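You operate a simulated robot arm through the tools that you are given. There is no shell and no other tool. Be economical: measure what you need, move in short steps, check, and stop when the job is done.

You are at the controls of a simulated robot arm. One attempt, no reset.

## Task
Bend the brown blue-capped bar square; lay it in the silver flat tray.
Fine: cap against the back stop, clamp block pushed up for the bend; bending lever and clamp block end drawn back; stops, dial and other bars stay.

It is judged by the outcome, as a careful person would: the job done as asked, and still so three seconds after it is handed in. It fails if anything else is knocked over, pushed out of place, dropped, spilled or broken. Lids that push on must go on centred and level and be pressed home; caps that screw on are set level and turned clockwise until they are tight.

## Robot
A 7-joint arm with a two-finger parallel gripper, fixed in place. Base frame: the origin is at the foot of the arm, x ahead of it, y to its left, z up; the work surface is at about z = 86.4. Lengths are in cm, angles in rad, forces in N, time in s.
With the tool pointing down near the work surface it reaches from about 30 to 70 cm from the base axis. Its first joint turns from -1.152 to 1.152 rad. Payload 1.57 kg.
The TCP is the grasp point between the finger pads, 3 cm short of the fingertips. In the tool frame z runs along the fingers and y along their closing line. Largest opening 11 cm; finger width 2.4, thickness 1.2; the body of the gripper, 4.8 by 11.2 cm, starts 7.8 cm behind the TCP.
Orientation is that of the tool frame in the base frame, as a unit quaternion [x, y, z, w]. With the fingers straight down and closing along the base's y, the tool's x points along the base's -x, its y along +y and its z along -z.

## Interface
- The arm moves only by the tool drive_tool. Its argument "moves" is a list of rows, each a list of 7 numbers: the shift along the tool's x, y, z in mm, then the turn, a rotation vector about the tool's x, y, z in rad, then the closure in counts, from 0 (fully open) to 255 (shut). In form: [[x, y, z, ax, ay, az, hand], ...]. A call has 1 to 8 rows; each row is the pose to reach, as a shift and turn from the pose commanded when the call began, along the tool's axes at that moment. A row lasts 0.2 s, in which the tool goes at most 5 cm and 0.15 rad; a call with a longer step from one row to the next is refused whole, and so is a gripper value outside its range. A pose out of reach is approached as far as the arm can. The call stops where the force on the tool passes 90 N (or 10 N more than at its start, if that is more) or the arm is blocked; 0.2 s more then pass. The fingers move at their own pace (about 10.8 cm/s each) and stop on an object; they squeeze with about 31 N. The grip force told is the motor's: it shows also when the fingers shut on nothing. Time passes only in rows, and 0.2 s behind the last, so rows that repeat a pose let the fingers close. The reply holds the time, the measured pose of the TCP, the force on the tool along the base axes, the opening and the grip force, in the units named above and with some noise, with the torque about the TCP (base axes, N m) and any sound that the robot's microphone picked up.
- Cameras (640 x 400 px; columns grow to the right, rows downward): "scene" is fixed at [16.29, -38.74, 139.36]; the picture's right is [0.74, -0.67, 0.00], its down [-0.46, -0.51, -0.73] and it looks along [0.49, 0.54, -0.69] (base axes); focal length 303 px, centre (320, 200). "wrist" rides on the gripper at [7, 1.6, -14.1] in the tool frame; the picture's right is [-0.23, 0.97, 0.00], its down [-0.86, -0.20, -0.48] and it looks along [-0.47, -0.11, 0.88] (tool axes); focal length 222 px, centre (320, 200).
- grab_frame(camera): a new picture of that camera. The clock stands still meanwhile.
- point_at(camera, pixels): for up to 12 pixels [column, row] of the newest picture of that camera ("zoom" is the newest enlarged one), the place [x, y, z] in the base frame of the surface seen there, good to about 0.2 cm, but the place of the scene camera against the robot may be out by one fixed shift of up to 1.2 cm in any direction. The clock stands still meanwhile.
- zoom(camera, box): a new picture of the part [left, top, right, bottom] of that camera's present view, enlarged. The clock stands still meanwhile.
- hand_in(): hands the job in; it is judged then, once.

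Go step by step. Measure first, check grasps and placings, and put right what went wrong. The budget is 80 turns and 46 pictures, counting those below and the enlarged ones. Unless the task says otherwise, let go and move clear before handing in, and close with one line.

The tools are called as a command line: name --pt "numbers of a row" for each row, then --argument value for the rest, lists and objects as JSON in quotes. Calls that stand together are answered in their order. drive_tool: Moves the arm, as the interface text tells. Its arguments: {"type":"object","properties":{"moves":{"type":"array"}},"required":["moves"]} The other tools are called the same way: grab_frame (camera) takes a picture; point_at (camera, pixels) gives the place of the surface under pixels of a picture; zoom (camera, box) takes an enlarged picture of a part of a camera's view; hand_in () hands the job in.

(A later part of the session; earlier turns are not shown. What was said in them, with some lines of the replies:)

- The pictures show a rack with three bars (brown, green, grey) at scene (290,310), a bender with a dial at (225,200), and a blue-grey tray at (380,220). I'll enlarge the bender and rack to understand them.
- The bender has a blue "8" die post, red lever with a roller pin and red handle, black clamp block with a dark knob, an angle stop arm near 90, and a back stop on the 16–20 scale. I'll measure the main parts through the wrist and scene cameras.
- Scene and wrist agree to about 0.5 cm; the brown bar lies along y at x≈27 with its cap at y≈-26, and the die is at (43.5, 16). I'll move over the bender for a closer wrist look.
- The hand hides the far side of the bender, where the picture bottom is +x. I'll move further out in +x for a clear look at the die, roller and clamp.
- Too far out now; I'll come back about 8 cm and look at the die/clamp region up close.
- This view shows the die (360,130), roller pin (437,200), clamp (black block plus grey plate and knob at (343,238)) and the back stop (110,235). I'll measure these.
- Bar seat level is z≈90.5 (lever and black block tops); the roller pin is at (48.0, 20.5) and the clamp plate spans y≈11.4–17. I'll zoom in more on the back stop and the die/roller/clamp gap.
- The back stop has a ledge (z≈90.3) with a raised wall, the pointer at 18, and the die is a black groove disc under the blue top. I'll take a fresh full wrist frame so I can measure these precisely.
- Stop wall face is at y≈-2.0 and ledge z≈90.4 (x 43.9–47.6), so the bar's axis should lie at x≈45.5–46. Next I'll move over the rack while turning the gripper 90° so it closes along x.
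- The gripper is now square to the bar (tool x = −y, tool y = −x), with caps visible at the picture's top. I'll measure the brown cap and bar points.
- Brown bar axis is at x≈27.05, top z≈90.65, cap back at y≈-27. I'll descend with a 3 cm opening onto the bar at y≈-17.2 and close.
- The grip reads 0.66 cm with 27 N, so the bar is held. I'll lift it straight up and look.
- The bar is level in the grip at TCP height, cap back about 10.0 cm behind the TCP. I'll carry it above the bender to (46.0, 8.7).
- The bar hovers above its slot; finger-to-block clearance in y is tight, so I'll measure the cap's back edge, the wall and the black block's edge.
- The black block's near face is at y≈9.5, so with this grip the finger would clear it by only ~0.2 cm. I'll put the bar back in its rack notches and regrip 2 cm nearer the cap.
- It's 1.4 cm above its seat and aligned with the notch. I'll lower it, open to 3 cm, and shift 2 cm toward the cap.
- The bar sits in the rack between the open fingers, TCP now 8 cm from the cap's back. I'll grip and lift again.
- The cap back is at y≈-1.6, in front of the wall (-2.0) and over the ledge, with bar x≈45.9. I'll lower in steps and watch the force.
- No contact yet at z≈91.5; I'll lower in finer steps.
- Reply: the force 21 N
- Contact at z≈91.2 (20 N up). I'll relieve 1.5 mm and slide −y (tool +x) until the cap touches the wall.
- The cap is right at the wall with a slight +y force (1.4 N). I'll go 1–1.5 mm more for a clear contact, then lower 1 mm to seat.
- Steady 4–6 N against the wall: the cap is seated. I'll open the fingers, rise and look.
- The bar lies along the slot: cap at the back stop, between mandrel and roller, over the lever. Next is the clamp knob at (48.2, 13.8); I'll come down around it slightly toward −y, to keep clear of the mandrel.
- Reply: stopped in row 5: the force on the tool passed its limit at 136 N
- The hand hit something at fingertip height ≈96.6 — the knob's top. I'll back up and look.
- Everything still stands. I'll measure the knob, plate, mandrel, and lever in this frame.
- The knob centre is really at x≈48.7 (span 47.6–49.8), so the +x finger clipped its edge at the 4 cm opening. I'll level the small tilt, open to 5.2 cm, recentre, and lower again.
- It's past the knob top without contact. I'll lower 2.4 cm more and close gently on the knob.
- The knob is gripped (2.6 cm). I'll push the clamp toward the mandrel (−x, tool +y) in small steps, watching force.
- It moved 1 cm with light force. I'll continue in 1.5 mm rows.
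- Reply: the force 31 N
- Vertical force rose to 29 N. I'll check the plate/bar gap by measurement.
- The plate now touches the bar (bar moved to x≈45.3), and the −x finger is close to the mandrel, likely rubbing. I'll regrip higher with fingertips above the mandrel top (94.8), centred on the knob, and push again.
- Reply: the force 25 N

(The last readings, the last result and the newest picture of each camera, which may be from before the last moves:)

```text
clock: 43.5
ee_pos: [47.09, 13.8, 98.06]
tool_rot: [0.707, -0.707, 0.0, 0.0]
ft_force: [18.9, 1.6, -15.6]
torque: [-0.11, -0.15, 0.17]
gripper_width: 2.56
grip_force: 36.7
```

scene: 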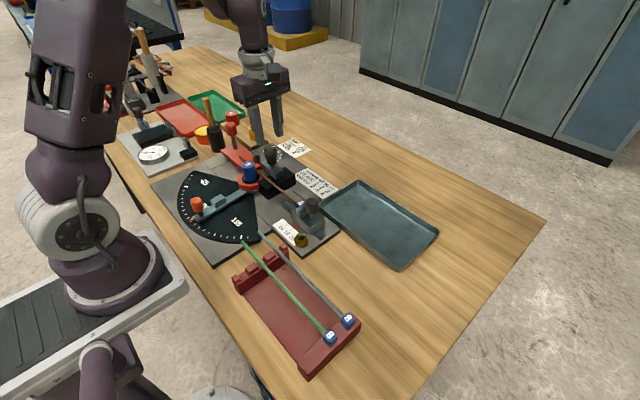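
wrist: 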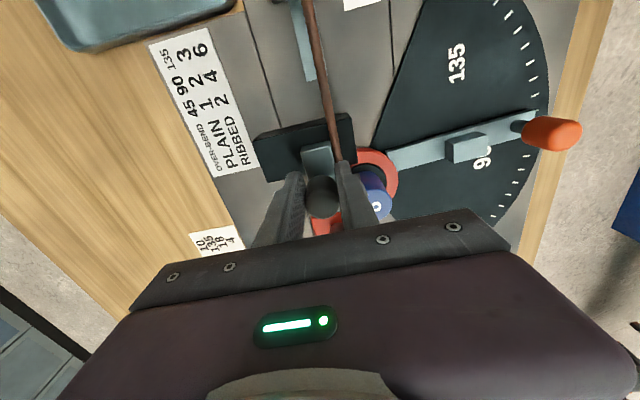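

Now Fx rises to 19 N: the clamp is bearing. I'll push 2 mm more to firm it up.

drive_tool --pt "0 1 0 0 0 0 230" --pt "0 2 0 0 0 0 230" --pt "0 2 0 0 0 0 230"

drive_tool --pt "0 1 0 0 0 0 230" --pt "0 2 0 0 0 0 230" --pt "0 2 0 0 0 0 230"

```text
clock: 44.3
ee_pos: [47.05, 13.66, 97.97]
tool_rot: [0.708, -0.707, 0.001, -0.002]
ft_force: [40.8, -0.9, -24.2]
torque: [-0.72, -0.43, 0.03]
gripper_width: 2.56
grip_force: 36.6
```

```text
clock: 45.1
ee_pos: [46.99, 13.8, 97.97]
tool_rot: [0.708, -0.707, 0.003, -0.004]
ft_force: [54.7, -11.4, -23.3]
torque: [0.22, -0.62, -0.26]
gripper_width: 2.57
grip_force: 37.3
```

The clamp is hard against the bar (55 N, no movement). I'll release, rise, and look.

drive_tool --pt "0 -3 0 0 0 0 230" --pt "0 -3 0 0 0 0 200" --pt "0 -3 0 0 0 0 160" --pt "0 -3 -40 0 0 0 160" --pt "0 -3 -80 0 0 0 160" --pt "0 -3 -80 0 0 0 160"

grab_frame --camera "wrist"

point_at --camera "wrist" --pixels '[[320, 170], [320, 150], [330, 160], [335, 150], [310, 40], [330, 120]]'

```text
clock: 46.5
ee_pos: [46.82, 13.8, 106.06]
tool_rot: [0.707, -0.707, 0.0, 0.0]
ft_force: [-0.4, 0.3, 0.1]
torque: [-0.01, 0.01, -0.01]
gripper_width: 4.1
grip_force: 0.0
```

```text
11 pictures are left
```

wrist: 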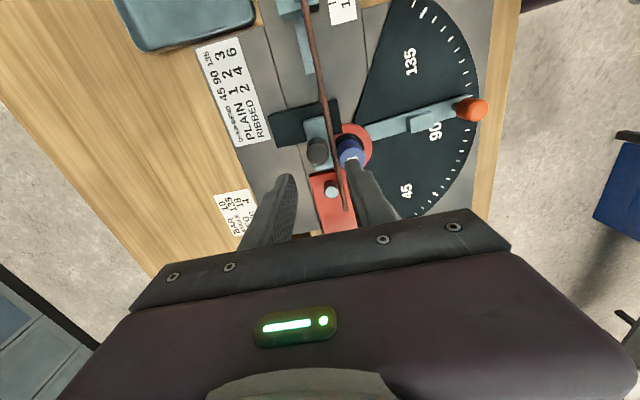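

```text
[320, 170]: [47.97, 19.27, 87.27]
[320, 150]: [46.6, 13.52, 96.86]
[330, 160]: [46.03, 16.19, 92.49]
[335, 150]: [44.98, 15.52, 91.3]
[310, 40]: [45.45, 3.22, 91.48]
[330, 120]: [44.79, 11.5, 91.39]
```

The clamp is up against the bar and stays there. I'll check the bar's straightness/skew and the lever knob using free measurements.

point_at --camera "wrist" --pixels '[[304, 40], [307, 40], [313, 40], [316, 40], [321, 100], [324, 100], [327, 100], [337, 180], [340, 180], [343, 180], [346, 180], [345, 205]]'

point_at --camera "scene" --pixels '[[232, 122], [229, 124], [236, 124], [232, 128], [232, 133], [233, 140], [234, 118], [230, 120], [240, 165], [240, 160], [236, 155], [230, 146]]'

```text
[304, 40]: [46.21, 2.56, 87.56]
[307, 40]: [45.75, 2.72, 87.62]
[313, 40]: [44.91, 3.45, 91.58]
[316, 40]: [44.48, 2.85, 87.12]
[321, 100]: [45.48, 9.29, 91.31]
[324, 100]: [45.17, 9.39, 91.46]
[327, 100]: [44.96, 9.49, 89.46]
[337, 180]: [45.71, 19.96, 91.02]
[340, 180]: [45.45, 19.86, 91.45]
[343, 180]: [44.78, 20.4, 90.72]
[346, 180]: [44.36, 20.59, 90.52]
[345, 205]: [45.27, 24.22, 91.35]
```

```text
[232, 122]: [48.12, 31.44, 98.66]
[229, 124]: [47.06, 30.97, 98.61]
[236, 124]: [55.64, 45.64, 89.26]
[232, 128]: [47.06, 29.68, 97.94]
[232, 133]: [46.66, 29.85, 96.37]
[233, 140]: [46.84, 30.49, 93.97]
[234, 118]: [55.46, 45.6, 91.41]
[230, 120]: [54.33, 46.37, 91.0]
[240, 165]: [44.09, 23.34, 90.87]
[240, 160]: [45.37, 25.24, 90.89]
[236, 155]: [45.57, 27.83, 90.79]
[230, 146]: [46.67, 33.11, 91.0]
```

The bar is straight along y at x≈45.3 and clamped. Now the lever: I'll turn the gripper half a turn (closing along x, camera on the +y side) while moving to (47.7, 23), so I can view the knob and later follow its arc.

drive_tool --pt "0 0 -20 0 0 0.14 134" --pt "-10 0 -40 0 0 0.28 134" --pt "-30 0 -40 0 0 0.42 134" --pt "-50 0 -40 0 0 0.56 134" --pt "-70 0 -40 0 0 0.7 134" --pt "-92 -9 -40 0 0 0.84 134" --pt "-92 -9 -40 0 0 0.98 134" --pt "-92 -9 -40 0 0 1.12 134"

drive_tool --pt "0 0 0 0 0 0.145 134" --pt "0 0 0 0 0 0.29 134" --pt "0 0 0 0 0 0.435 134" --pt "0 0 0 0 0 0.58 134" --pt "0 0 0 0 0 0.725 134" --pt "0 0 0 0 0 0.87 134" --pt "0 0 0 0 0 1.015 134" --pt "0 0 0 0 0 1.16 134"

drive_tool --pt "0 0 0 0 0 0.145 134" --pt "0 0 0 0 0 0.29 134" --pt "0 0 0 0 0 0.435 134" --pt "0 0 0 0 0 0.58 134" --pt "0 0 0 0 0 0.725 134" --pt "0 0 0 0 0 0.862 134" --pt "0 0 0 0 0 0.862 134"

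grab_frame --camera "wrist"

```text
clock: 48.3
ee_pos: [47.89, 23.03, 109.99]
tool_rot: [-0.222, 0.975, -0.001, 0.0]
ft_force: [-0.3, -1.0, -0.6]
torque: [0.01, -0.04, 0.0]
gripper_width: 5.22
grip_force: 0.1
```

```text
clock: 50.1
ee_pos: [47.79, 23.07, 109.89]
tool_rot: [0.348, 0.938, 0.0, 0.001]
ft_force: [0.7, -0.2, 0.3]
torque: [0.01, -0.01, 0.0]
gripper_width: 5.21
grip_force: 0.0
```

```text
clock: 51.7
ee_pos: [47.78, 22.97, 110.07]
tool_rot: [0.708, 0.706, 0.0, 0.0]
ft_force: [0.8, 0.4, -0.2]
torque: [-0.01, -0.01, 0.01]
gripper_width: 5.21
grip_force: 0.0
```

```text
10 pictures are left
```

wrist: 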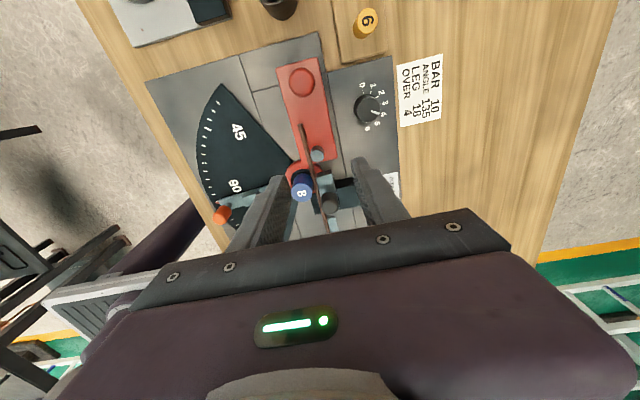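

The knob is at (302,82) in clear view, and the over-bend dial appears set around 4 (right for ribbed at 90). I'll measure the knob.

point_at --camera "wrist" --pixels '[[302, 82], [290, 80], [314, 84], [302, 71], [302, 94], [303, 97], [317, 155], [302, 193], [303, 180], [221, 213], [236, 196], [304, 130]]'

```text
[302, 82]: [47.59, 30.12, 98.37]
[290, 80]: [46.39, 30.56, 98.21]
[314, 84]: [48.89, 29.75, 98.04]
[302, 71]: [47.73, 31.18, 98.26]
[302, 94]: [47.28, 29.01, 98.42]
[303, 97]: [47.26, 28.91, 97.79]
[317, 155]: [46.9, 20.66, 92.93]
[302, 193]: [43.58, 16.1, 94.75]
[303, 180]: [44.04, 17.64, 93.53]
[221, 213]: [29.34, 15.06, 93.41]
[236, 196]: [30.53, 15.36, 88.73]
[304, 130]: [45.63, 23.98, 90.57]
```

Lever knob centre (47.6, 30.15), top 98.3, radius from the pivot about 14.55 cm. I'll move over it, descend, and grip.

drive_tool --pt "35 0 0 0 0 0 134" --pt "72 -2 0 0 0 0 134" --pt "72 -2 40 0 0 0 134" --pt "72 -2 80 0 0 0 134" --pt "72 -2 100 0 0 0 134" --pt "72 -2 115 0 0 0 134" --pt "72 -2 130 0 0 0 134" --pt "72 -2 130 0 0 0 134"

drive_tool --pt "0 0 0 0 0 0 170" --pt "0 0 0 0 0 0 200" --pt "0 0 0 0 0 0 230" --pt "0 0 0 0 0 0 230"

```text
clock: 53.5
ee_pos: [47.55, 30.18, 97.13]
tool_rot: [0.707, 0.707, 0.0, 0.0]
ft_force: [0.1, 0.6, 0.1]
torque: [0.02, 0.03, 0.0]
gripper_width: 5.23
grip_force: 0.1
```

```text
clock: 54.5
ee_pos: [47.49, 30.18, 97.02]
tool_rot: [0.707, 0.707, 0.0, 0.001]
ft_force: [1.4, 0.1, -1.8]
torque: [0.0, 0.37, 0.06]
gripper_width: 2.79
grip_force: 38.1
```

The lever knob is gripped (2.8 cm). I'll swing it along the arc about the pivot, first 0.3 rad, turning the hand with it.

drive_tool --pt "3.4 -14.1 0 0 0 -0.1 230" --pt "5.5 -28.5 0 0 0 -0.2 230" --pt "6.0 -43.1 0 0 0 -0.3 230" --pt "6.0 -43.1 0 0 0 -0.3 230"

```text
clock: 55.5
ee_pos: [43.25, 30.69, 97.13]
tool_rot: [0.593, 0.806, 0.0, 0.001]
ft_force: [6.6, -4.8, -10.8]
torque: [0.75, -0.45, -0.02]
gripper_width: 2.82
grip_force: 37.9
```

Forces are small (≈8 N) and the lever follows. I'll continue another 0.5 rad.

drive_tool --pt "3.4 -14.1 0 0 0 -0.1 230" --pt "5.5 -28.5 0 0 0 -0.2 230" --pt "6.0 -43.1 0 0 0 -0.3 230" --pt "5.2 -57.6 0 0 0 -0.4 230" --pt "2.8 -71.9 0 0 0 -0.5 230" --pt "2.8 -71.9 0 0 0 -0.5 230"

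zoom --camera "scene" --box '[150, 100, 330, 260]'

```text
clock: 56.9
ee_pos: [36.28, 28.85, 97.12]
tool_rot: [0.375, 0.927, -0.001, 0.0]
ft_force: [13.9, -10.6, 5.3]
torque: [-0.49, -0.01, 0.18]
gripper_width: 2.78
grip_force: 37.9
```

```text
2.50 times, centred on (240, 180) of scene
```

zoom: 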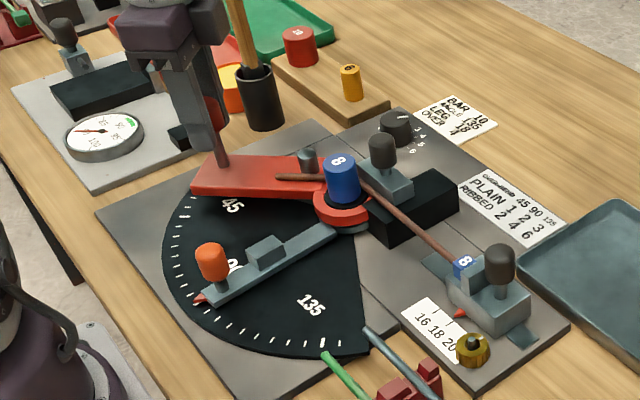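

The bar is bending around the mandrel cleanly (about 40° so far). I'll go on 0.5 rad.

drive_tool --pt "3.4 -14.1 0 0 0 -0.1 230" --pt "5.5 -28.5 0 0 0 -0.2 230" --pt "6.0 -43.1 0 0 0 -0.3 230" --pt "5.2 -57.6 0 0 0 -0.4 230" --pt "2.8 -71.9 0 0 0 -0.5 230" --pt "2.8 -71.9 0 0 0 -0.5 230"

```text
clock: 58.3
ee_pos: [31.24, 23.93, 97.07]
tool_rot: [0.133, 0.991, 0.0, -0.001]
ft_force: [3.5, 9.0, -6.0]
torque: [0.64, 0.0, 0.29]
gripper_width: 2.79
grip_force: 38.2
```

I'm at 1.3 rad with low force. I'll go in 0.05 rad rows now, watching for the stop.

drive_tool --pt "1.9 -7.0 0 0 0 -0.05 230" --pt "3.4 -14.1 0 0 0 -0.1 230" --pt "4.6 -21.3 0 0 0 -0.15 230" --pt "4.6 -21.3 0 0 0 -0.15 230"

zoom --camera "scene" --box '[150, 120, 290, 250]'

```text
clock: 59.3
ee_pos: [30.05, 22.02, 97.15]
tool_rot: [0.059, 0.998, 0.0, 0.0]
ft_force: [-8.9, 12.5, 0.8]
torque: [0.59, 0.21, 0.26]
gripper_width: 2.82
grip_force: 38.4
```

```text
3.08 times, centred on (220, 185) of scene
```

zoom: 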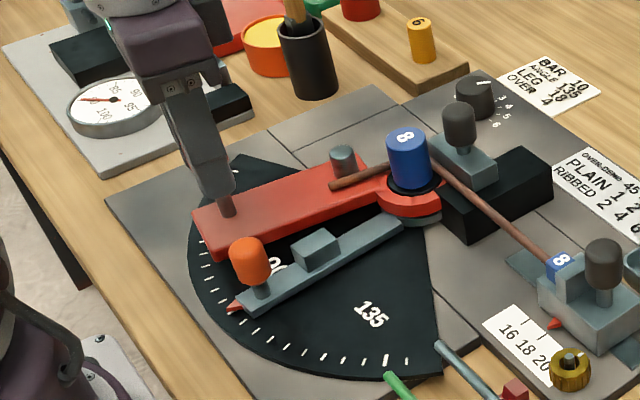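

The lever is nearly at the stop arm's block. I'll continue in fine rows of 0.03 rad.

drive_tool --pt "1.1 -4.2 0 0 0 -0.03 230" --pt "2.1 -8.4 0 0 0 -0.06 230" --pt "2.1 -8.4 0 0 0 -0.06 230"

drive_tool --pt "1.1 -4.2 0 0 0 -0.03 230" --pt "2.1 -8.4 0 0 0 -0.06 230" --pt "2.1 -8.4 0 0 0 -0.06 230"

```text
clock: 60.1
ee_pos: [29.69, 21.33, 97.08]
tool_rot: [0.03, 1.0, 0.0, 0.001]
ft_force: [-8.3, 14.1, 25.4]
torque: [-0.41, -0.43, 0.32]
gripper_width: 2.8
grip_force: 38.3
```

```text
clock: 60.9
ee_pos: [29.47, 20.43, 97.0]
tool_rot: [0.001, 1.0, 0.0, 0.001]
ft_force: [-12.4, 12.0, 28.8]
torque: [0.45, -0.45, 0.1]
gripper_width: 2.8
grip_force: 38.9
```

At 1.57 rad with no stop yet (Fy 12 N). I'll keep going in small steps.

drive_tool --pt "0.8 -2.9 0 0 0 -0.02 230" --pt "1.5 -5.7 0 0 0 -0.04 230" --pt "1.5 -5.7 0 0 0 -0.04 230"

drive_tool --pt "0.8 -2.9 0 0 0 -0.02 230" --pt "1.5 -5.7 0 0 0 -0.04 230" --pt "1.5 -5.7 0 0 0 -0.04 230"

```text
clock: 61.7
ee_pos: [29.33, 19.91, 96.91]
tool_rot: [-0.02, 1.0, 0.0, 0.0]
ft_force: [-13.1, 11.2, 29.2]
torque: [0.44, 0.18, 0.11]
gripper_width: 2.76
grip_force: 37.8
```

```text
clock: 62.5
ee_pos: [29.08, 19.31, 97.08]
tool_rot: [-0.04, 0.999, 0.0, 0.0]
ft_force: [-20.1, 12.5, 14.5]
torque: [0.53, 0.2, -0.01]
gripper_width: 2.79
grip_force: 38.0
```

At 1.65 rad, no hard stop yet, and the finger nears the orange knob. I'll look before pushing on.

zoom --camera "scene" --box '[170, 140, 280, 230]'

point_at --camera "zoom" --pixels '[[150, 330], [150, 350], [170, 345], [235, 320], [270, 305], [262, 268], [300, 262], [125, 320], [175, 360], [150, 310]]'

```text
4.44 times, centred on (225, 185) of scene
```

zoom: 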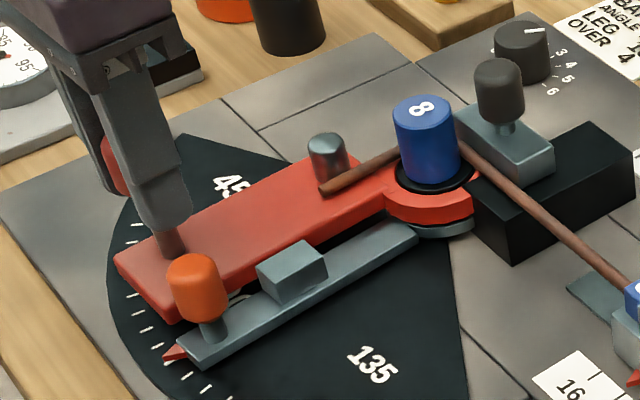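

```text
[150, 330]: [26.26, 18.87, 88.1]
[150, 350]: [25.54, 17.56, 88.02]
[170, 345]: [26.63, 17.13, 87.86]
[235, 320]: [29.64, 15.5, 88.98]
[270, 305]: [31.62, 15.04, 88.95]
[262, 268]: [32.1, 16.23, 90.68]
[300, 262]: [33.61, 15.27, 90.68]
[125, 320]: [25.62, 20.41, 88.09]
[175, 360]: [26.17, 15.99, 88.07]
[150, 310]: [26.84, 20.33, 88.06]
```

The lever edge is within a few millimetres of the stop block and the finger still clears the orange knob. I'll go in 0.015 rad steps.

drive_tool --pt "0.6 -2.1 0 0 0 -0.015 230" --pt "0.6 -2.1 0 0 0 -0.015 230"

drive_tool --pt "0.6 -2.1 0 0 0 -0.015 230" --pt "0.6 -2.1 0 0 0 -0.015 230"

```text
clock: 63.1
ee_pos: [29.01, 19.06, 97.01]
tool_rot: [-0.047, 0.999, -0.002, -0.001]
ft_force: [-19.8, 13.5, -27.5]
torque: [0.41, 0.14, 0.11]
gripper_width: 2.81
grip_force: 38.4
```

```text
clock: 63.7
ee_pos: [29.2, 19.1, 96.97]
tool_rot: [-0.056, 0.998, 0.0, 0.0]
ft_force: [-19.5, 26.6, -19.8]
torque: [-0.5, 0.28, 0.11]
gripper_width: 2.78
grip_force: 38.6
```

Fy jumped to 27 N while y stopped advancing (19.1): the lever has reached the stop. One more small step to confirm.

drive_tool --pt "0.6 -2.1 0 0 0 -0.01 230" --pt "0.6 -2.1 0 0 0 -0.01 230"

drive_tool --pt "0.3 -1.5 0 0 0 0 230" --pt "0.3 -1.5 0 0 0 0 230"

```text
clock: 64.3
ee_pos: [29.06, 18.97, 97.07]
tool_rot: [-0.061, 0.998, 0.001, 0.002]
ft_force: [-13.2, 49.4, -12.5]
torque: [-0.77, 0.26, 0.09]
gripper_width: 2.79
grip_force: 37.6
```

```text
clock: 64.9
ee_pos: [29.26, 18.91, 96.98]
tool_rot: [-0.062, 0.998, 0.004, 0.003]
ft_force: [-16.5, 61.3, -7.7]
torque: [-0.78, 0.38, 0.2]
gripper_width: 2.81
grip_force: 38.2
```

Solid stop at 61 N; the bend is made. I'll swing the lever back along the same arc.

drive_tool --pt "-1 4 0 0 0 0 230" --pt "-6 18 0 0 0 0.1 230" --pt "-12 31 0 0 0 0.2 230" --pt "-19.5 43.5 0 0 0 0.3 230" --pt "-28 55 0 0 0 0.4 230" --pt "-38 66 0 0 0 0.5 230" --pt "-38 66 0 0 0 0.5 230"

```text
clock: 66.5
ee_pos: [32.3, 25.33, 97.09]
tool_rot: [0.191, 0.982, -0.002, 0.0]
ft_force: [17.1, -14.8, -10.3]
torque: [0.22, -0.75, -0.08]
gripper_width: 2.78
grip_force: 37.8
```

The lever comes back freely (θ≈1.17 rad). I'll continue 0.6 rad with a slight inward radius correction.

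drive_tool --pt "-7 13 0 0 0 0.1 230" --pt "-13.5 26 0 0 0 0.2 230" --pt "-21.4 38.5 0 0 0 0.3 230" --pt "-30 50.1 0 0 0 0.4 230" --pt "-39.9 60.9 0 0 0 0.5 230" --pt "-50.7 70.6 0 0 0 0.6 230" --pt "-50.7 70.6 0 0 0 0.6 230"

```text
clock: 68.1
ee_pos: [39.52, 30.1, 96.98]
tool_rot: [0.472, 0.881, 0.0, 0.001]
ft_force: [6.6, -17.8, 3.1]
torque: [-0.07, -0.57, 0.08]
gripper_width: 2.78
grip_force: 38.4
```

θ≈0.57 rad remaining. I'll bring it back to the start position.

drive_tool --pt "-6.8 13.1 0 0 0 0.1 230" --pt "-13 26.3 0 0 0 0.2 230" --pt "-20.5 38.8 0 0 0 0.3 230" --pt "-29 50.4 0 0 0 0.4 230" --pt "-38.5 61.2 0 0 0 0.5 230" --pt "-44.5 67.2 0 0 0 0.56 230" --pt "-44.5 67.2 0 0 0 0.56 230"

```text
clock: 69.7
ee_pos: [47.53, 30.18, 96.99]
tool_rot: [0.697, 0.717, 0.002, 0.001]
ft_force: [-1.5, -2.1, 14.1]
torque: [0.72, 0.61, -0.17]
gripper_width: 2.79
grip_force: 38.0
```

The lever is back at its start (47.5, 30.2). I'll release, rise and move toward the clamp knob for a look.

drive_tool --pt "0 0 0 0 0 0 200" --pt "0 0 0 0 0 0 134" --pt "0 0 0 0 0 0 134" --pt "0 0 -40 0 0 0 134" --pt "0 0 -80 0 0 0 134" --pt "0 0 -110 0 0 0 134" --pt "-45 0 -110 0 0 0 134" --pt "-90 0 -110 0 0 0 134"

grab_frame --camera "scene"

point_at --camera "scene" --pixels '[[350, 190], [431, 236], [397, 263], [328, 206], [380, 225], [362, 183], [437, 230], [400, 270], [271, 152], [268, 170], [297, 208], [302, 206]]'

```text
clock: 71.5
ee_pos: [47.9, 21.09, 108.07]
tool_rot: [0.696, 0.718, -0.001, 0.001]
ft_force: [0.3, -0.9, 1.0]
torque: [0.02, 0.0, 0.01]
gripper_width: 5.23
grip_force: 0.0
```

```text
6 pictures are left
```

scene: 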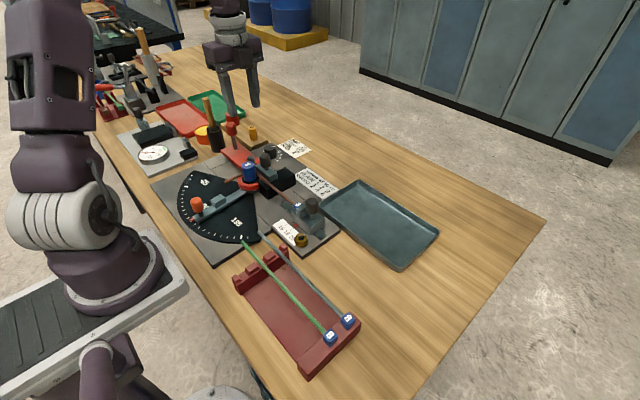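

```text
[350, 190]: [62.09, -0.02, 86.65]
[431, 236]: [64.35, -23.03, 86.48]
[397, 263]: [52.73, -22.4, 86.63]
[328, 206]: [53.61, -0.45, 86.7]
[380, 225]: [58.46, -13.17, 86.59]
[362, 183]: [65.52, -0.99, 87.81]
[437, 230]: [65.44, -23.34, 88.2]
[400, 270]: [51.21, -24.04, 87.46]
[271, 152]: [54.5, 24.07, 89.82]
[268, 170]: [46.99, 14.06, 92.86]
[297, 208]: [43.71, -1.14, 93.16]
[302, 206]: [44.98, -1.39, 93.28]
```

Bar is bent square and the lever is home; the tray interior spans about x 53–65, y −24 to 0. Next I'll grip the clamp knob (47.0, 13.7) with tips above the mandrel, and draw the clamp back.

drive_tool --pt "-35 -6 0 0 0 0.03 150" --pt "-73.7 -10.8 0 0 0 0.03 150" --pt "-73.7 -10.8 40 0 0 0.03 150" --pt "-73.7 -10.8 75 0 0 0.03 150" --pt "-73.7 -10.8 85 0 0 0.03 150" --pt "-73.7 -10.8 92 0 0 0.03 150" --pt "-73.7 -10.8 98 0 0 0.03 150" --pt "-73.7 -10.8 98 0 0 0.03 150"

drive_tool --pt "0 0 0 0 0 0 180" --pt "0 0 0 0 0 0 205" --pt "0 0 0 0 0 0 230" --pt "0 0 0 0 0 0 230"

```text
clock: 73.3
ee_pos: [46.85, 13.91, 98.09]
tool_rot: [0.707, 0.707, -0.001, 0.0]
ft_force: [0.8, -0.4, 0.8]
torque: [-0.02, 0.01, -0.01]
gripper_width: 4.53
grip_force: 0.1
```

```text
clock: 74.3
ee_pos: [47.11, 13.79, 98.24]
tool_rot: [0.707, 0.707, 0.002, 0.002]
ft_force: [22.4, 0.6, -4.9]
torque: [0.0, -0.28, -0.02]
gripper_width: 2.57
grip_force: 36.8
```

Knob gripped. I'll draw it back in +x (tool +y) about 1.8 cm.

drive_tool --pt "0 4 0 0 0 0 230" --pt "0 8 0 0 0 0 230" --pt "0 12 0 0 0 0 230" --pt "0 15 0 0 0 0 230" --pt "0 18 0 0 0 0 230" --pt "0 18 0 0 0 0 230"

```text
clock: 75.7
ee_pos: [48.61, 13.76, 98.15]
tool_rot: [0.707, 0.707, 0.001, 0.001]
ft_force: [-3.5, 2.1, 15.3]
torque: [-0.4, 0.44, 0.08]
gripper_width: 2.56
grip_force: 37.0
```

Moved to 48.6 with low force; a few more millimetres to find its drawn-back end.

drive_tool --pt "0 1.5 0 0 0 0 230" --pt "0 3 0 0 0 0 230" --pt "0 3 0 0 0 0 230"

```text
clock: 76.5
ee_pos: [48.87, 13.77, 98.26]
tool_rot: [0.707, 0.707, 0.001, 0.001]
ft_force: [-3.1, 1.7, 14.9]
torque: [0.05, 0.37, 0.06]
gripper_width: 2.58
grip_force: 36.8
```

drive_tool --pt "0 1.5 0 0 0 0 230" --pt "0 2.5 0 0 0 0 230" --pt "0 2.5 0 0 0 0 230"

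```text
clock: 77.3
ee_pos: [48.91, 13.76, 98.16]
tool_rot: [0.707, 0.707, -0.003, -0.001]
ft_force: [-31.1, -0.7, 22.2]
torque: [0.56, 0.46, 0.0]
gripper_width: 2.56
grip_force: 36.6
```

End stop reached at 48.9 (31 N), so the clamp is fully back. I'll release, rise, and move to above the straight leg.

drive_tool --pt "0 -2 0 0 0 0 230" --pt "0 -2 0 0 0 0 190" --pt "0 -2 0 0 0 0 150" --pt "0 -2 -30 0 0 0 150" --pt "0 -2 -70 0 0 0 185" --pt "-30 -17 -70 0 0 0 185" --pt "-63 -35 -70 0 0 0 185" --pt "-63 -35 -70 0 0 0 185"

grab_frame --camera "wrist"

```text
clock: 79.1
ee_pos: [45.73, 7.42, 105.12]
tool_rot: [0.707, 0.707, -0.001, 0.0]
ft_force: [-0.4, -0.3, 0.3]
torque: [-0.01, 0.01, 0.03]
gripper_width: 3.01
grip_force: 0.1
```

```text
5 pictures are left
```

wrist: 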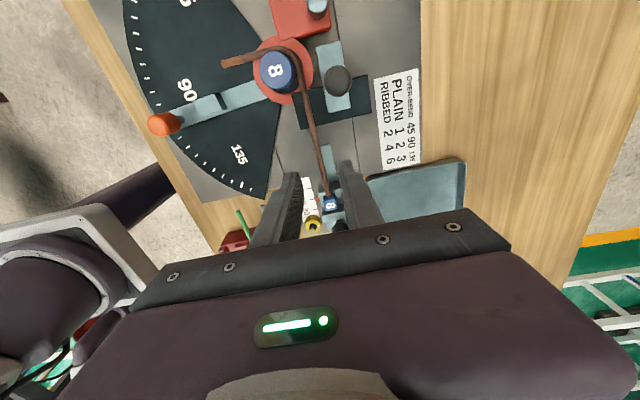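

The bent bar is visible: leg from the bend (295,50) to the cap (331,204) and free end at (225,63). I'll measure both legs.

point_at --camera "wrist" --pixels '[[224, 63], [235, 59], [248, 55.5], [262, 51], [307, 90], [311, 112], [315, 132], [319, 155], [323, 175], [331, 203], [262, 53], [302, 68]]'

```text
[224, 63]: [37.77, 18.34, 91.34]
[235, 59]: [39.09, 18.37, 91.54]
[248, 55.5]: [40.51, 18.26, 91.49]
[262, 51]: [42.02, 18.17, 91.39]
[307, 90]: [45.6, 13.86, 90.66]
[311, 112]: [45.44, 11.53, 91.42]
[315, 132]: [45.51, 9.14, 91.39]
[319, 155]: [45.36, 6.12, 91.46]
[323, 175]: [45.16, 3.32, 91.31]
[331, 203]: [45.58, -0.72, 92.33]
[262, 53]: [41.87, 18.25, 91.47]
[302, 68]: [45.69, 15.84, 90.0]
```

Legs are square within measurement: leg 1 along y at x≈45.4, leg 2 along x at y≈18.3. I'll grip leg 1 near the fingertips at (45.4, 7.9), TCP z≈93.3 so it can later be laid low in the tray.

drive_tool --pt "5 -3.5 40 0 0 0 185" --pt "5 -3.5 80 0 0 0 185" --pt "5 -3.5 105 0 0 0 185" --pt "5 -3.5 118 0 0 0 185" --pt "5 -3.5 118 0 0 0 185" --pt "5 -3.5 118 0 0 0 255" --pt "5 -3.5 118 0 0 0 255" --pt "5 -3.5 118 0 0 0 255"

drive_tool --pt "0 0 0 0 0 0 255" --pt "0 0 -4 0 0 0 255" --pt "0 0 -10 0 0 0 255" --pt "0 0 -25 0 0 0 255" --pt "0 0 -50 0 0 0 255" --pt "0 0 -80 0 0 0 255" --pt "0 0 -80 0 0 0 255"

grab_frame --camera "wrist"

```text
clock: 80.9
ee_pos: [45.35, 7.79, 93.45]
tool_rot: [0.707, 0.708, -0.001, 0.001]
ft_force: [0.3, -0.1, -0.1]
torque: [-0.01, 0.02, 0.03]
gripper_width: 0.66
grip_force: 26.1
```

```text
clock: 82.5
ee_pos: [45.5, 8.01, 101.61]
tool_rot: [0.707, 0.707, -0.001, 0.0]
ft_force: [-0.6, 1.0, -1.0]
torque: [-0.05, 0.0, -0.02]
gripper_width: 0.69
grip_force: 26.4
```

```text
4 pictures are left
```

wrist: 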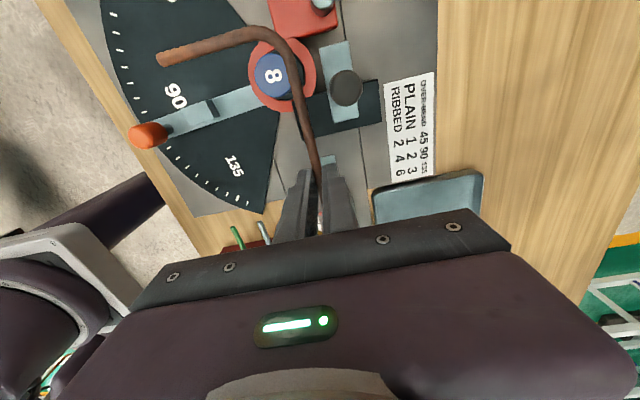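

point_at --camera "wrist" --pixels '[[162, 58], [190, 50], [225, 39], [295, 65], [301, 100], [308, 130], [314, 155], [316, 165], [420, 195], [480, 180], [376, 195], [430, 180]]'

```text
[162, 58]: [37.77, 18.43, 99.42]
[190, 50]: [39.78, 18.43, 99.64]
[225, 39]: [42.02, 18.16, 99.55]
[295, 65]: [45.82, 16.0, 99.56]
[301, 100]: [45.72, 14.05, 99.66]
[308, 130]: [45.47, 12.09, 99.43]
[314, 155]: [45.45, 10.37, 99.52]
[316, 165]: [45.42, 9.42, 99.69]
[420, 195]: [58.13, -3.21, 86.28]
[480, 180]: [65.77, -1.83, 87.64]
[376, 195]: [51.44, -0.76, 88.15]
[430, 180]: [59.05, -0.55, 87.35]
```

The bar is level in the grip, 2.35 cm below TCP. Tray spans about x 51.4–66, y −24.2 to −0.5, so I'll carry the bar to TCP (61.8, −12.75).

drive_tool --pt "-10 8 0 0 0 0 255" --pt "-42 33 0 0 0 0 255" --pt "-76 60 0 0 0 0 255" --pt "-110 87 0 0 0 0 255" --pt "-145 114 0 0 0 0 255" --pt "-178 141 0 0 0 0 255" --pt "-207 163 0 0 0 0 255" --pt "-207 163 0 0 0 0 255"

drive_tool --pt "0 0 30 0 0 0 255" --pt "0 0 60 0 0 0 255" --pt "0 0 80 0 0 0 255" --pt "0 0 80 0 0 0 255"

grab_frame --camera "wrist"

```text
clock: 84.3
ee_pos: [61.43, -12.72, 101.49]
tool_rot: [0.707, 0.707, 0.0, 0.0]
ft_force: [-0.1, 0.2, -0.7]
torque: [-0.01, 0.02, 0.0]
gripper_width: 0.71
grip_force: 27.0
```

```text
clock: 85.3
ee_pos: [61.81, -12.7, 93.34]
tool_rot: [0.707, 0.707, 0.0, 0.0]
ft_force: [-0.6, -0.2, -0.5]
torque: [-0.03, -0.01, -0.04]
gripper_width: 0.69
grip_force: 26.9
```

```text
3 pictures are left
```

wrist: 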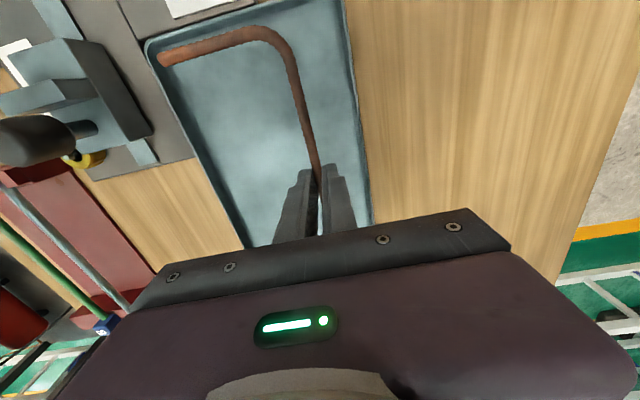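

The bar hovers above the tray; the free end (162,58) seems near the tray's left wall in perspective. I'll measure and also check the cap end from the scene.

point_at --camera "wrist" --pixels '[[162, 58], [230, 38], [147, 45], [155, 70], [168, 85], [200, 150], [245, 5], [300, 1], [345, 20], [360, 120], [230, 55], [180, 38]]'

zoom --camera "scene" --box '[310, 160, 450, 285]'

```text
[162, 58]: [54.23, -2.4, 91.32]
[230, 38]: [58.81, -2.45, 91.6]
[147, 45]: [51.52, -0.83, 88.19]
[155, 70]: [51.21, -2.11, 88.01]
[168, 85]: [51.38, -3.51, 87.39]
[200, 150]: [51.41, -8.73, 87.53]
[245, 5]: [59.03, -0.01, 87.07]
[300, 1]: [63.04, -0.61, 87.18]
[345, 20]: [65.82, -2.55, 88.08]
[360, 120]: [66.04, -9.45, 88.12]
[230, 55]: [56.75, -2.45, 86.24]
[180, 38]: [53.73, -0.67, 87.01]
```

```text
3.20 times, centred on (380, 222) of scene
```

zoom: 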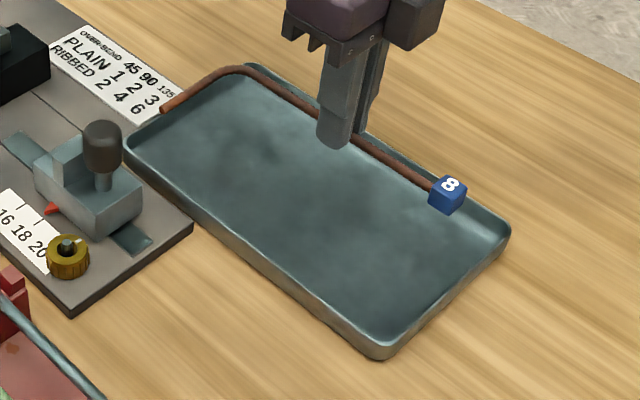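

point_at --camera "zoom" --pixels '[[450, 186], [455, 200], [508, 228], [480, 240], [385, 350], [495, 245], [440, 300], [370, 335]]'

```text
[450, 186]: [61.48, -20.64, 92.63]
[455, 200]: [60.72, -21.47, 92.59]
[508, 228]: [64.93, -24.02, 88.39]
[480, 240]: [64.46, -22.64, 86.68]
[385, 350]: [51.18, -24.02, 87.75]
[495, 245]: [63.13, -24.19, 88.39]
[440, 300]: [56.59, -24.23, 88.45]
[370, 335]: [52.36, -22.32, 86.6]
```

The cap end has about 2 cm to the rim and the other side 1.5 cm, so it's well inside. I'll lower to near the floor.

drive_tool --pt "0 0 15 0 0 0 255" --pt "0 0 26 0 0 0 255" --pt "0 0 31 0 0 0 255" --pt "0 0 31 0 0 0 255"

drive_tool --pt "0 0 1.5 0 0 0 255" --pt "0 0 3 0 0 0 255" --pt "0 0 3 0 0 0 255"

```text
clock: 86.3
ee_pos: [61.71, -12.88, 90.31]
tool_rot: [0.707, 0.707, -0.001, 0.001]
ft_force: [0.3, -0.1, -2.3]
torque: [-0.04, 0.0, 0.01]
gripper_width: 0.68
grip_force: 26.1
```

```text
clock: 87.1
ee_pos: [61.74, -12.82, 90.1]
tool_rot: [0.707, 0.708, -0.001, 0.001]
ft_force: [0.2, 0.8, -0.9]
torque: [-0.06, -0.01, 0.0]
gripper_width: 0.7
grip_force: 26.6
```

Not touching yet; a couple more millimetres.

drive_tool --pt "0 0 1 0 0 0 255" --pt "0 0 2 0 0 0 255" --pt "0 0 2 0 0 0 255"

drive_tool --pt "0 0 1 0 0 0 255" --pt "0 0 1 0 0 0 255"

```text
clock: 87.9
ee_pos: [61.6, -12.72, 89.89]
tool_rot: [0.707, 0.707, 0.0, 0.001]
ft_force: [0.2, 0.4, -1.0]
torque: [-0.05, -0.07, 0.01]
gripper_width: 0.69
grip_force: 26.3
```

```text
clock: 88.5
ee_pos: [61.7, -12.72, 89.8]
tool_rot: [0.707, 0.707, -0.001, 0.001]
ft_force: [-0.6, -0.1, -0.7]
torque: [-0.04, 0.0, -0.02]
gripper_width: 0.7
grip_force: 26.4
```

drive_tool --pt "0 0 1 0 0 0 255" --pt "0 0 1 0 0 0 255"

drive_tool --pt "0 0 0.7 0 0 0 255" --pt "0 0 0.7 0 0 0 255"

```text
clock: 89.1
ee_pos: [61.67, -12.81, 89.65]
tool_rot: [0.707, 0.707, 0.0, 0.0]
ft_force: [0.0, -0.3, -0.8]
torque: [-0.05, 0.0, 0.04]
gripper_width: 0.7
grip_force: 26.3
```

```text
clock: 89.7
ee_pos: [61.63, -12.77, 89.58]
tool_rot: [0.707, 0.708, -0.001, 0.001]
ft_force: [-0.9, 0.4, -0.9]
torque: [-0.04, -0.02, 0.04]
gripper_width: 0.69
grip_force: 26.5
```

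Fingertips are essentially at the tray floor; the bar is within a few millimetres of it. I'll open slowly to ~2.2 cm and rise.

drive_tool --pt "0 0 0 0 0 0 238" --pt "0 0 0 0 0 0 225" --pt "0 0 0 0 0 0 205" --pt "0 0 0 0 0 0 205" --pt "0 0 -30 0 0 0 205" --pt "0 0 -70 0 0 0 205" --pt "0 0 -110 0 0 0 205" --pt "0 0 -150 0 0 0 205"

grab_frame --camera "scene"

```text
clock: 91.5
ee_pos: [61.52, -12.97, 104.74]
tool_rot: [0.707, 0.707, 0.0, 0.0]
ft_force: [0.3, 0.7, 0.5]
torque: [0.02, -0.01, -0.03]
gripper_width: 2.14
grip_force: 0.1
```

```text
1 pictures are left
```

scene: 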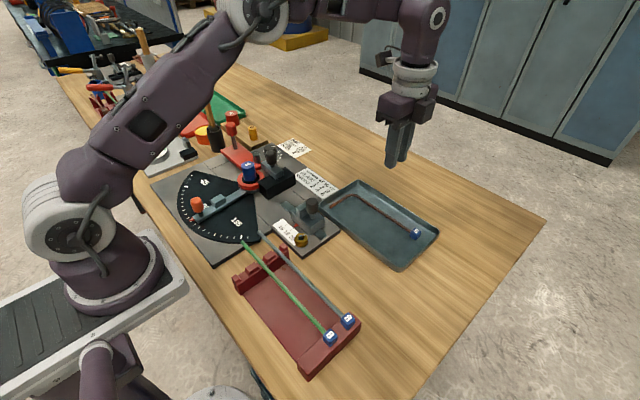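

The last picture shows the bent bar flat in the tray (cap at (416,233)). The lever is at its start, the clamp is drawn back, the stops, dial and other bars haven't moved, and the hand is clear, so I'm handing in.

hand_in

```text
The job is handed in.
```

The brown blue-capped bar is bent square, about 90° by the wrist-camera measurement, and lies in the silver tray. The lever and clamp block are drawn back; the stops, dial and other bars look unmoved. Early on, a finger struck the top of the clamp knob hard enough to trip the force limit (136 N). Nothing looked shifted in the pictures, and the clamp worked normally afterwards.
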